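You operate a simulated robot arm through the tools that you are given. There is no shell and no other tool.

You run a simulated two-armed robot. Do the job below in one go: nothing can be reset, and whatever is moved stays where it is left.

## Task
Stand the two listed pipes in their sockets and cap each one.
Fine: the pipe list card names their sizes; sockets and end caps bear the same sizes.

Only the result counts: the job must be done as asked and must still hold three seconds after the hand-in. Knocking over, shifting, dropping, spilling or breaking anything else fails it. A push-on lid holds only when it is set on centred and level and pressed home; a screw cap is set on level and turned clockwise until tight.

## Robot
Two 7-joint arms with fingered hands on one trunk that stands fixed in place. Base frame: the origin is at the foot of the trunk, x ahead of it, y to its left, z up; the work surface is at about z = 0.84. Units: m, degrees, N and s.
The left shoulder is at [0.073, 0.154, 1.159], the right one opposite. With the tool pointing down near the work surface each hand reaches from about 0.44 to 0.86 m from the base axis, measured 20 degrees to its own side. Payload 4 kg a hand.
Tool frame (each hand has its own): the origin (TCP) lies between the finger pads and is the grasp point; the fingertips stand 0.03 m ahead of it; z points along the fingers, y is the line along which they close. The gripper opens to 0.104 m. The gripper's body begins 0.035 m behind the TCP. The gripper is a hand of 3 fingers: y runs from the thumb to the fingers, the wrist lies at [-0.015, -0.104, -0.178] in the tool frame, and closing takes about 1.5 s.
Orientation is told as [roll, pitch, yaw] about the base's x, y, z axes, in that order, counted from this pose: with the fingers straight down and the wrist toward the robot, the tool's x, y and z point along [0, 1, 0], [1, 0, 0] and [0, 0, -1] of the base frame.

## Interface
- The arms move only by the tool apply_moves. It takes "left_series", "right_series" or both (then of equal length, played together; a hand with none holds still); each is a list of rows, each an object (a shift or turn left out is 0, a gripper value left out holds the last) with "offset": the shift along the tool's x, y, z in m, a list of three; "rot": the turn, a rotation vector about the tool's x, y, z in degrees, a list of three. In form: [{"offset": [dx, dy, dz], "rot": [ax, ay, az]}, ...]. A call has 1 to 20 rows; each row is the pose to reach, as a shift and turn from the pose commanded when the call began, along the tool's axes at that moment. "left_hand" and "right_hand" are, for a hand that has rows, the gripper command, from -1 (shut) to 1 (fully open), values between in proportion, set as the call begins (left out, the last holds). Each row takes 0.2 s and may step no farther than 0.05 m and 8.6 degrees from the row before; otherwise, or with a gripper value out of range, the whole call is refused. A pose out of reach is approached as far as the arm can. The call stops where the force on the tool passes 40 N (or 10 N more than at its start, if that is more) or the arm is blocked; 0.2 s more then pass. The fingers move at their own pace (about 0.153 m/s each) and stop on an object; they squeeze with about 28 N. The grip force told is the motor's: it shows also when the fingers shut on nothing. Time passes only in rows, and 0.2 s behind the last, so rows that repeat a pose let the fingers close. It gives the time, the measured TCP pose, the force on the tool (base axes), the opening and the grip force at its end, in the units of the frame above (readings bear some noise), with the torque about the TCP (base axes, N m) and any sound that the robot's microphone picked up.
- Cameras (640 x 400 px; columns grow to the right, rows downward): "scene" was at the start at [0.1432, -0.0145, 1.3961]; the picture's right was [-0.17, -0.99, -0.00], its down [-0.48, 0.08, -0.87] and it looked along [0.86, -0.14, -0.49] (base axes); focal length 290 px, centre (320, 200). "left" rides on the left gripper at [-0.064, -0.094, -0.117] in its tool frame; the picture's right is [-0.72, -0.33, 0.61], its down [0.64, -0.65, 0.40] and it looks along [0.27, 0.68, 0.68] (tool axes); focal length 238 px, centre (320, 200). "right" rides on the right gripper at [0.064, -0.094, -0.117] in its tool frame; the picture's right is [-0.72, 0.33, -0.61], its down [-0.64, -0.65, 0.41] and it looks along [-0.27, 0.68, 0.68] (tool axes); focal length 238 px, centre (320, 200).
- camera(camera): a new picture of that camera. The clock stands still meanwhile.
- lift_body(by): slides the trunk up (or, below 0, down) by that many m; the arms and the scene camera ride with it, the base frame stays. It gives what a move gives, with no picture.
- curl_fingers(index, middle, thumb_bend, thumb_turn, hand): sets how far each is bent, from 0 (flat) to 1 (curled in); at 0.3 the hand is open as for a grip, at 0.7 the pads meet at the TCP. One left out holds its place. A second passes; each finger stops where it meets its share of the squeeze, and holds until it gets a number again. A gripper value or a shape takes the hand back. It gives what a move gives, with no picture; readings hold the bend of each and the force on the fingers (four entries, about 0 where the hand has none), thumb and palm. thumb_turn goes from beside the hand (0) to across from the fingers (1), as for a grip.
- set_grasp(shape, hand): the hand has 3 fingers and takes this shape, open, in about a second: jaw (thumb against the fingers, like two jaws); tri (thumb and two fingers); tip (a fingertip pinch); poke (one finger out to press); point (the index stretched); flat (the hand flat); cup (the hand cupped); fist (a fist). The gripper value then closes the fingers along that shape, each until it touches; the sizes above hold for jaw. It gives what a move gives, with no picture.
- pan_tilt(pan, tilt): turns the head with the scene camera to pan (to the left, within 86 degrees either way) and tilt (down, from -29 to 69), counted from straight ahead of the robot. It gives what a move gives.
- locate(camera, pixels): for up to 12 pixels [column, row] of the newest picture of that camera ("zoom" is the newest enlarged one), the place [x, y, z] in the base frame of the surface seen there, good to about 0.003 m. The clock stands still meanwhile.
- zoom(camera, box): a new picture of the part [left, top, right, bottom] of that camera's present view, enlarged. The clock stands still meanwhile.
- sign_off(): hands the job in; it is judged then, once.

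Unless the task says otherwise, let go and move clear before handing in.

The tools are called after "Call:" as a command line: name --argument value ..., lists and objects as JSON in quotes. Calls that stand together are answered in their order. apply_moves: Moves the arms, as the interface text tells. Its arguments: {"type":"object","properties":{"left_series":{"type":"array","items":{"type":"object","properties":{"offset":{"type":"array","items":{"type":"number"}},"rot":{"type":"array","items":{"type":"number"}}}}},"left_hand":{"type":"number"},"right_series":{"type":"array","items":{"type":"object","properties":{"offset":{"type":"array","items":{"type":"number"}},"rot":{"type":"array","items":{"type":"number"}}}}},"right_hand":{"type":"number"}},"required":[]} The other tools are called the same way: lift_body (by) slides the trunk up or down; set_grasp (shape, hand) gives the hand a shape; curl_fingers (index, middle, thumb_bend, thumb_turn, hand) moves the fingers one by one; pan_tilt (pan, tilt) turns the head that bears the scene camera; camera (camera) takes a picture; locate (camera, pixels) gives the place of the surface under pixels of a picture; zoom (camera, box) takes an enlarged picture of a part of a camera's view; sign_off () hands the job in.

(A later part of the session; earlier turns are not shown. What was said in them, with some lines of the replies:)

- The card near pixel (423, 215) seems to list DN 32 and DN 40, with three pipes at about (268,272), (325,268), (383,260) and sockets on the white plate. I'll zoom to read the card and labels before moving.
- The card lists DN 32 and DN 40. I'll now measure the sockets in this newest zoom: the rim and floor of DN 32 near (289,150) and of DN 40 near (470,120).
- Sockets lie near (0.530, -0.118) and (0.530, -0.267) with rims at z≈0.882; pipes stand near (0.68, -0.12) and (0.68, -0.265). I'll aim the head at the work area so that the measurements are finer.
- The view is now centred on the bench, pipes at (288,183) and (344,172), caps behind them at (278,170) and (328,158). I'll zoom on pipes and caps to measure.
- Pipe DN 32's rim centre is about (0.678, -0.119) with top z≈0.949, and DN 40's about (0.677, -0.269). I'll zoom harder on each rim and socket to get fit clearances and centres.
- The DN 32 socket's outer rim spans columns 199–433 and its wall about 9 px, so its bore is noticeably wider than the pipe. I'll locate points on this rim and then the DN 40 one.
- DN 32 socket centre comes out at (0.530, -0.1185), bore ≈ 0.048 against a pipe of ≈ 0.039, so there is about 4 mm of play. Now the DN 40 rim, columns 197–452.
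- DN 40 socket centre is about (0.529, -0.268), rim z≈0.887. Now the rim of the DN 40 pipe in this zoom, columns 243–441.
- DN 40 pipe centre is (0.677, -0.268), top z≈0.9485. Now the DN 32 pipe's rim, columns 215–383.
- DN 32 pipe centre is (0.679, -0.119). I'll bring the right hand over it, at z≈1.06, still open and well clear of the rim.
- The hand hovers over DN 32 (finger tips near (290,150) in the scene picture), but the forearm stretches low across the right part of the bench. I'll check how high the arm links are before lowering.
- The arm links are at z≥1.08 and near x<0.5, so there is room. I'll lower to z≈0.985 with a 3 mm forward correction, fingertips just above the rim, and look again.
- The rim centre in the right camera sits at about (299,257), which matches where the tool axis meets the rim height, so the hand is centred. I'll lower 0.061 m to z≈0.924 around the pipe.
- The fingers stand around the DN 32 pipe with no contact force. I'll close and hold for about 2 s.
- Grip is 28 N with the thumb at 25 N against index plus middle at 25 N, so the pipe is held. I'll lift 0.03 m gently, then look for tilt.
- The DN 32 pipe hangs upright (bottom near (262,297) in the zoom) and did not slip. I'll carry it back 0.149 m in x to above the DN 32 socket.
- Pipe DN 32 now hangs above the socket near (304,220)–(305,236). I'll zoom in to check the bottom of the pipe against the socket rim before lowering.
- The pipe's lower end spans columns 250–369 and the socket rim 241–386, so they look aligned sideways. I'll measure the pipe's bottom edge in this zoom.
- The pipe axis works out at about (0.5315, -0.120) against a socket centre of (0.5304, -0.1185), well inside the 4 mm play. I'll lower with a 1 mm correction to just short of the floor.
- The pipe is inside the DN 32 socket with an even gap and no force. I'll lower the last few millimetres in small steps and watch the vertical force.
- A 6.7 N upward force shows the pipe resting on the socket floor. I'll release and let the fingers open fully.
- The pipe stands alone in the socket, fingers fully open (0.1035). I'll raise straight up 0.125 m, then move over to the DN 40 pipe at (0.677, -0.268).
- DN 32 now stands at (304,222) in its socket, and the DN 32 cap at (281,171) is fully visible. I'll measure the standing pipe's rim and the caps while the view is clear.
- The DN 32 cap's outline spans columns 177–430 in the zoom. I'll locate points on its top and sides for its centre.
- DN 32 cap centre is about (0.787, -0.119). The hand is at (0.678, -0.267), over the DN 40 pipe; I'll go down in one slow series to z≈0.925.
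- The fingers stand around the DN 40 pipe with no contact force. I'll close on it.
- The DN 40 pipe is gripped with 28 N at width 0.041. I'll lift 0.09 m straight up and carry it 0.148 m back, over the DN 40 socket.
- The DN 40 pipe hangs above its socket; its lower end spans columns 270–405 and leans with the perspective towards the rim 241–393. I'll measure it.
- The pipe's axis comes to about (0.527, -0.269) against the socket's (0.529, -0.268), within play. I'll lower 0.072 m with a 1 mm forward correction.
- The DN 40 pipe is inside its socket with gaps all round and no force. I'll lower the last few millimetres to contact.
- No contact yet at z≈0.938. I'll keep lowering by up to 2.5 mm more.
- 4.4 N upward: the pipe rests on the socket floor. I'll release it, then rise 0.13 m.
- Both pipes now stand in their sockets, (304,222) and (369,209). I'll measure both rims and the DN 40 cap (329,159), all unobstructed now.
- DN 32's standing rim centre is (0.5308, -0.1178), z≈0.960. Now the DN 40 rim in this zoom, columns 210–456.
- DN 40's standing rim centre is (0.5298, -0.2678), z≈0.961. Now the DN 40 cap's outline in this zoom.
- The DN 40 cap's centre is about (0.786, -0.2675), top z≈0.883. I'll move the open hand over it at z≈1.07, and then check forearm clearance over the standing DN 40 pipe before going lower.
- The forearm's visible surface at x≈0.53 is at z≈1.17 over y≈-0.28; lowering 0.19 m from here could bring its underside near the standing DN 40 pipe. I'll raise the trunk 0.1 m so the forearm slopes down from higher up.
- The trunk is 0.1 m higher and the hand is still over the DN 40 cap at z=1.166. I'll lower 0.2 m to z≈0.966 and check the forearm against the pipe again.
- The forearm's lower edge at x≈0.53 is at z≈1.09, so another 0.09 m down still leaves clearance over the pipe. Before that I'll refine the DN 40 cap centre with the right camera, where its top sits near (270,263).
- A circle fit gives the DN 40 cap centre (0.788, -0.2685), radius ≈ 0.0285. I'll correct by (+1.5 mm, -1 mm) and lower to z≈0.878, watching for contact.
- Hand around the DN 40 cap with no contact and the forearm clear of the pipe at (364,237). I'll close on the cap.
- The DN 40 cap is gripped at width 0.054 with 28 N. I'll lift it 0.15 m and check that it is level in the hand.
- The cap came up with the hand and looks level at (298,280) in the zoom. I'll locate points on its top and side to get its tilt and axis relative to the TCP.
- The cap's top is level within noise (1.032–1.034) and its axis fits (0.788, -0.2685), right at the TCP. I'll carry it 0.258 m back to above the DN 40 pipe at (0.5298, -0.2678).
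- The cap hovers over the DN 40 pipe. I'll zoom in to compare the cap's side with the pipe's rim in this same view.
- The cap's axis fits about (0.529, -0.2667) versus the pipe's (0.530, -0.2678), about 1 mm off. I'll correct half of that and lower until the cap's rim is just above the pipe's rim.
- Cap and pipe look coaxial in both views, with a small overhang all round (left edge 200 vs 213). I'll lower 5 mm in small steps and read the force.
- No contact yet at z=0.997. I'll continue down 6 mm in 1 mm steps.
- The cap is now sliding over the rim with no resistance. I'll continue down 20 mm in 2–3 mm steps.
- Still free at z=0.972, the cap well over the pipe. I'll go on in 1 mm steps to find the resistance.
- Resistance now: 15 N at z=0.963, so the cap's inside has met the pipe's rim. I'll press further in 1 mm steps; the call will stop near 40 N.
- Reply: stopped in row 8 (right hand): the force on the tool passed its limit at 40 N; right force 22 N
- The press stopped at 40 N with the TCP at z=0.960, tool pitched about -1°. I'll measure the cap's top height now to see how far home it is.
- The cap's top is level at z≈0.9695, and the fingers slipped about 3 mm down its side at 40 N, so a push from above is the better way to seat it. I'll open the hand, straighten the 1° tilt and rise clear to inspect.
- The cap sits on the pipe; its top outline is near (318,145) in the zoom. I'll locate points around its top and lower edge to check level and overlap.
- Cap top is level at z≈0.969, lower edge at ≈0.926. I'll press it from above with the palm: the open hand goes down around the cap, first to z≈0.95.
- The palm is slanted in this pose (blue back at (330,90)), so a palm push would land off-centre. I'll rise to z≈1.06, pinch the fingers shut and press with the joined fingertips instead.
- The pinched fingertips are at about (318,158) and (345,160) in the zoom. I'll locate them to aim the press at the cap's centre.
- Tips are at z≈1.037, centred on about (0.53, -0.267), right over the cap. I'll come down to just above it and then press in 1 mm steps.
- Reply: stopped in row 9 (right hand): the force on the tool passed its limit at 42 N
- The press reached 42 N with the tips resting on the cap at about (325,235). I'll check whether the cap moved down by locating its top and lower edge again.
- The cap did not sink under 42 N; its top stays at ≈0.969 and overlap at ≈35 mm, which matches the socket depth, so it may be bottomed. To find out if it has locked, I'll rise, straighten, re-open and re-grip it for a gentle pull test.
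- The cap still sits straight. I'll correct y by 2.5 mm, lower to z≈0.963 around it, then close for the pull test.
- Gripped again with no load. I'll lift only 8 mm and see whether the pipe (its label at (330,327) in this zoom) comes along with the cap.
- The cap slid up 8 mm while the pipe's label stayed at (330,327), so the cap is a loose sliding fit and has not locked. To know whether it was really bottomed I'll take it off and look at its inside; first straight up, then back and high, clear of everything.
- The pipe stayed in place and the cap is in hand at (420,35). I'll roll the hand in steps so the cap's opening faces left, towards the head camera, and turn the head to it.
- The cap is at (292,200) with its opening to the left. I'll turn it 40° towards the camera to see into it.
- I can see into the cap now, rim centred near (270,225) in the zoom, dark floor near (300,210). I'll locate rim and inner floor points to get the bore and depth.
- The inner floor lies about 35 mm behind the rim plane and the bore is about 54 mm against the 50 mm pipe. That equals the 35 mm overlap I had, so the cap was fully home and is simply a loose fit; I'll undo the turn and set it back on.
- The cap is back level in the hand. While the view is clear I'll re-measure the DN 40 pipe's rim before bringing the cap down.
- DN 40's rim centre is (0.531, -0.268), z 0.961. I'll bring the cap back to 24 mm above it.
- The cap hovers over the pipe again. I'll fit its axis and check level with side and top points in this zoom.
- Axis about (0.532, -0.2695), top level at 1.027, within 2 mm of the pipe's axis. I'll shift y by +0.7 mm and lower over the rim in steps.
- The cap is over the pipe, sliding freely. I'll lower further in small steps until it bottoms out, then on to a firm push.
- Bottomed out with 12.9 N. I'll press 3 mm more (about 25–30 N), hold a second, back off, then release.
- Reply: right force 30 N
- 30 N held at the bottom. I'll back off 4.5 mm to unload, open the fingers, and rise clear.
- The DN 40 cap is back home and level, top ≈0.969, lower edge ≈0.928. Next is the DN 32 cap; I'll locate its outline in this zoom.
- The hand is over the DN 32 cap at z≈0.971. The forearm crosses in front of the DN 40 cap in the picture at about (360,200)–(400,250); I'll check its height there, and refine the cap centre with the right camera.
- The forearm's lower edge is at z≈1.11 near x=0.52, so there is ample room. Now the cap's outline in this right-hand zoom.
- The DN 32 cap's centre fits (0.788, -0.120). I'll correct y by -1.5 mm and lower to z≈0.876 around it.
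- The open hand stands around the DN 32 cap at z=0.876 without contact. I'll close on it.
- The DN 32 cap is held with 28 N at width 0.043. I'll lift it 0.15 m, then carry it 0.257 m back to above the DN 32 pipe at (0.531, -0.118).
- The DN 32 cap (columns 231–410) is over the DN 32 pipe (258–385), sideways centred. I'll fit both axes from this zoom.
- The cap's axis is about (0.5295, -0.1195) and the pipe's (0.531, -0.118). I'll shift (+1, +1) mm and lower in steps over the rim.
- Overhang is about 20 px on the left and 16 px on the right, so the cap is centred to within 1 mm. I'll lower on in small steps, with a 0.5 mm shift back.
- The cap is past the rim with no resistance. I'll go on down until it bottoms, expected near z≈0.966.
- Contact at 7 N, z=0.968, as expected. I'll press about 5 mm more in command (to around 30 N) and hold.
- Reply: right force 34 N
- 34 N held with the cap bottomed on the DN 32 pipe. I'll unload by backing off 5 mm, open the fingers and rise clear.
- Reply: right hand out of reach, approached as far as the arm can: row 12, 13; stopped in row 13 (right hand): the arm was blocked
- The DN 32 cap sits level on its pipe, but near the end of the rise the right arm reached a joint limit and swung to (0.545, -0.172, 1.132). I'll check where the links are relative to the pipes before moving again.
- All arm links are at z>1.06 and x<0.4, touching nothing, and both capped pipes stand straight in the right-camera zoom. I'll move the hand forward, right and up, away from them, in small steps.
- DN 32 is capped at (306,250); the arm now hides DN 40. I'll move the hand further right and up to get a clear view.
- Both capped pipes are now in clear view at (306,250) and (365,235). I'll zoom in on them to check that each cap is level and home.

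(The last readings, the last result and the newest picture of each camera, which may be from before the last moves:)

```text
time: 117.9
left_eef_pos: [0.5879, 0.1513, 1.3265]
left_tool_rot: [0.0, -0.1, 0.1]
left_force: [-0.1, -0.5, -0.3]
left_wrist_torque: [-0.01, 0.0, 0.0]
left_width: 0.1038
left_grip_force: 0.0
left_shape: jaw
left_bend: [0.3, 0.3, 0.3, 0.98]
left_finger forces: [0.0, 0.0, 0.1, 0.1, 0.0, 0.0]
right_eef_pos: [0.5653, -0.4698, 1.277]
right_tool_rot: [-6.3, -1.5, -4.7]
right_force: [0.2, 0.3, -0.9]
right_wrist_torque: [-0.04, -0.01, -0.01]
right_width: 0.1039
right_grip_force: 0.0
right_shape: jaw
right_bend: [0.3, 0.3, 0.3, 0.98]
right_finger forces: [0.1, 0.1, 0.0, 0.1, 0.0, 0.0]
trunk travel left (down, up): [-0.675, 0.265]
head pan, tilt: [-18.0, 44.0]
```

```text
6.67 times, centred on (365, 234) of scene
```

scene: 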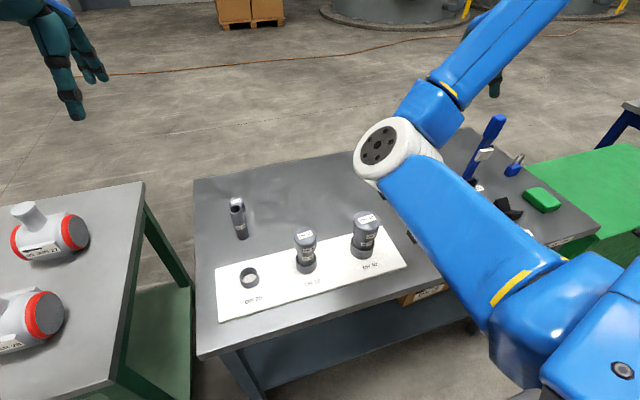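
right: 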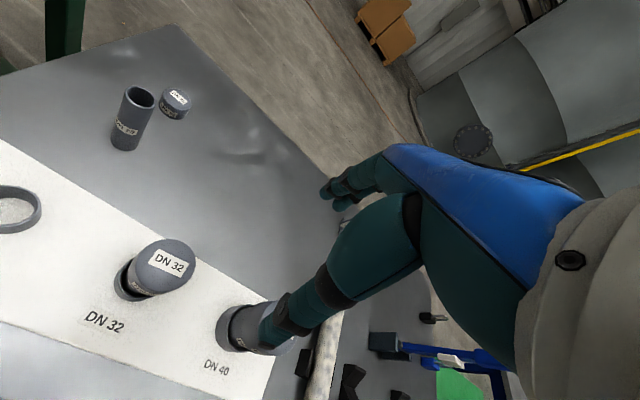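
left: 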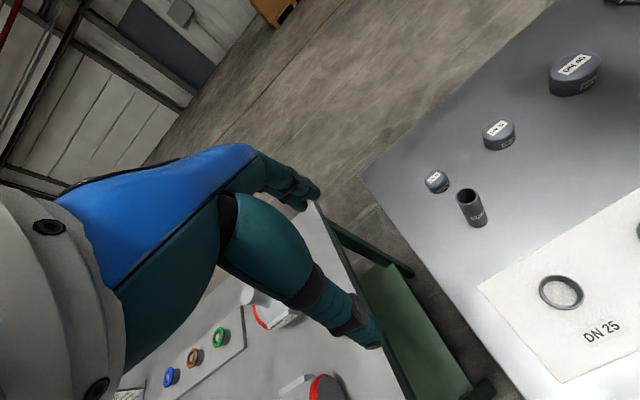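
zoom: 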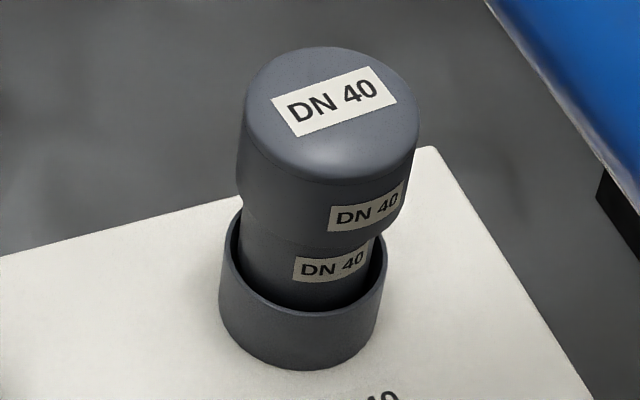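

Both caps are level and seated: DN 32 top ≈0.969 with lower edge ≈0.934, DN 40 the same as before. To be sure about the hold I'll do a gentle pull test on the DN 40 cap; first I'll square up the hand (roll -6.3, pitch -1.5, yaw -4.7).

Call:
apply_moves --right_series '[{"rot": [0.75, 3.15, -2.35]}, {"rot": [1.5, 6.3, -4.7]}, {"rot": [1.5, 6.3, -4.7]}]'

```text
time: 118.7
left_eef_pos: [0.5891, 0.1508, 1.3263]
left_tool_rot: [0.0, -0.1, 0.1]
left_force: [0.0, -0.1, 0.2]
left_wrist_torque: [0.0, 0.02, 0.0]
left_width: 0.1038
left_grip_force: 0.0
left_shape: jaw
left_bend: [0.3, 0.3, 0.3, 0.98]
left_finger forces: [0.0, 0.0, 0.1, 0.1, 0.0, 0.0]
right_eef_pos: [0.5663, -0.4688, 1.2768]
right_tool_rot: [-0.1, 0.3, 0.0]
right_force: [-0.8, 0.1, -0.6]
right_wrist_torque: [0.02, 0.02, 0.04]
right_width: 0.1034
right_grip_force: 0.0
right_shape: jaw
right_bend: [0.3, 0.3, 0.3, 0.98]
right_finger forces: [0.0, 0.1, 0.1, 0.0, 0.0, 0.0]
trunk travel left (down, up): [-0.675, 0.265]
head pan, tilt: [-18.0, 44.0]
```

The hand is square again. I'll bring it over the DN 40 cap at z≈1.08.

Call:
apply_moves --right_series '[{"offset": [0.04, -0.007, 0.02]}, {"offset": [0.08, -0.014, 0.05]}, {"offset": [0.12, -0.022, 0.08]}, {"offset": [0.16, -0.03, 0.11]}, {"offset": [0.185, -0.036, 0.14]}, {"offset": [0.2015, -0.0365, 0.17]}, {"offset": [0.2015, -0.0365, 0.195]}, {"offset": [0.2015, -0.0365, 0.195]}]'

Call:
camera --camera "scene"

Call:
camera --camera "right"

```text
refused: row 2 steps farther than a row can; nothing moved
```

```text
taken
```

scene: 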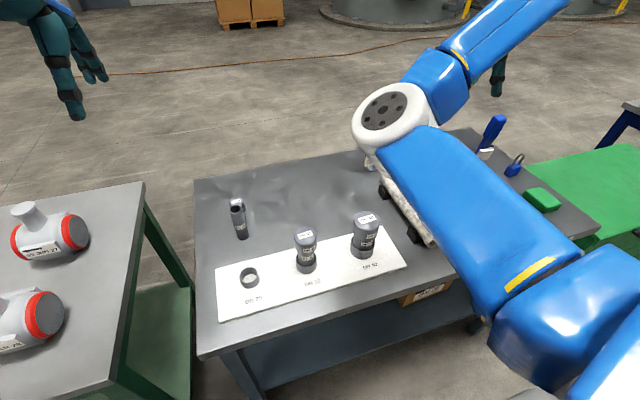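

```text
taken
```

right: 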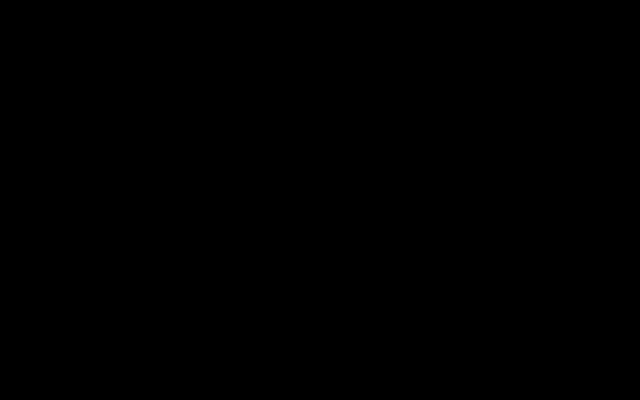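

The move was refused (a step was too long), and the picture shows the arm folded with its elbow inward (right camera black, hidden by its own forearm); reaching back over the pipes in this posture would risk them for an optional test. I'll hold still for about 3 s instead and confirm that both capped pipes at (306,250) and (365,235) stay put.

Call:
apply_moves --right_series '[{"offset": [0, 0, 0]}, {"offset": [0, 0, 0]}, {"offset": [0, 0, 0]}, {"offset": [0, 0, 0]}, {"offset": [0, 0, 0]}, {"offset": [0, 0, 0]}, {"offset": [0, 0, 0]}, {"offset": [0, 0, 0]}, {"offset": [0, 0, 0]}, {"offset": [0, 0, 0]}, {"offset": [0, 0, 0]}, {"offset": [0, 0, 0]}, {"offset": [0, 0, 0]}, {"offset": [0, 0, 0]}, {"offset": [0, 0, 0]}]'

Call:
zoom --camera "scene" --box '[220, 180, 410, 320]'

Call:
camera --camera "left"

```text
time: 121.9
left_eef_pos: [0.5894, 0.1533, 1.3252]
left_tool_rot: [0.1, 0.0, 0.1]
left_force: [0.0, 0.1, 0.1]
left_wrist_torque: [0.01, 0.06, -0.01]
left_width: 0.1037
left_grip_force: 0.2
left_shape: jaw
left_bend: [0.3, 0.3, 0.3, 0.98]
left_finger forces: [0.1, 0.1, 0.0, 0.0, 0.0, 0.0]
right_eef_pos: [0.5668, -0.4692, 1.2779]
right_tool_rot: [0.0, 0.3, 0.0]
right_force: [0.7, 1.0, -0.2]
right_wrist_torque: [0.01, 0.0, 0.02]
right_width: 0.1036
right_grip_force: 0.1
right_shape: jaw
right_bend: [0.3, 0.3, 0.3, 0.98]
right_finger forces: [0.0, 0.1, 0.1, 0.0, 0.0, 0.0]
trunk travel left (down, up): [-0.675, 0.265]
head pan, tilt: [-18.0, 44.0]
```

```text
2.86 times, centred on (315, 250) of scene
```

zoom: 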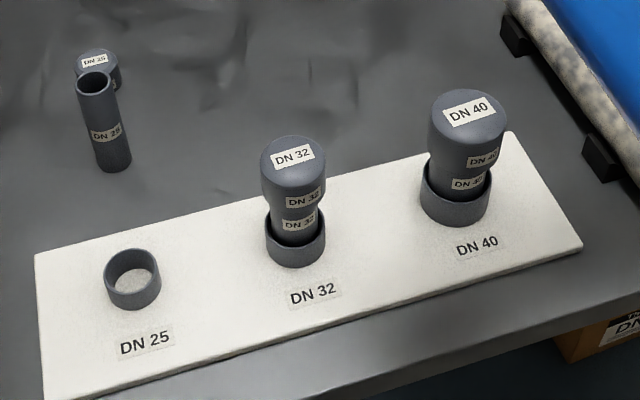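

```text
taken
```

left: 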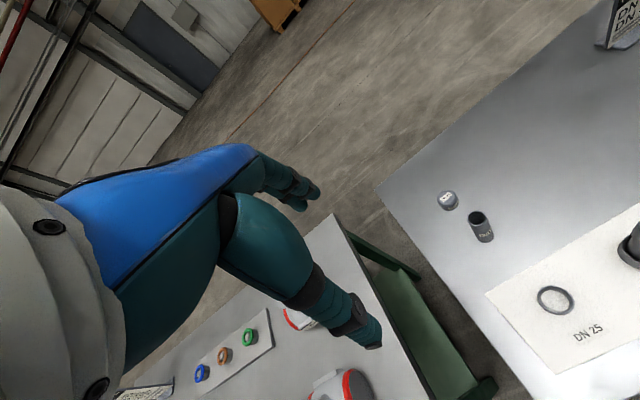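

After 3 s of stillness, both capped pipes stand upright in the matching DN 32 and DN 40 sockets ((293,200) and (465,160) in the zoom). The DN 25 parts and the card are untouched, and both hands are empty and clear, so I'll hand in.

Call:
sign_off

```text
The job is handed in.
```

The DN 32 and DN 40 pipes from the card are standing in their matching sockets, each with its own end cap on, and the job is handed in. I don't have the judge's result.

- **Pipes:** Both rest on the socket floors and stand upright. They have about 4 mm of play in the sockets.
- **Caps:** Both caps measured level. I pressed the DN 40 cap with about 30 N and the DN 32 cap with about 34 N until they would go no further. For DN 40 I checked that the depth inside the cap (about 35 mm) matches how far it sits over the pipe.
- **Hold:** The caps are a loose fit and do not lock. In a pull test the DN 40 cap slid off freely even after a 42 N press, so I put it back on and pressed it again. I did not repeat the pull test on either cap. If the job needs a locked cap rather than one fully pushed on, that part could fail.
- **Everything else:** In the last pictures the DN 25 pipe, cap and socket and the list card had not moved. Near the end the right arm hit a joint limit and swung, but it touched nothing on the bench. Both hands were empty and clear at hand-in.
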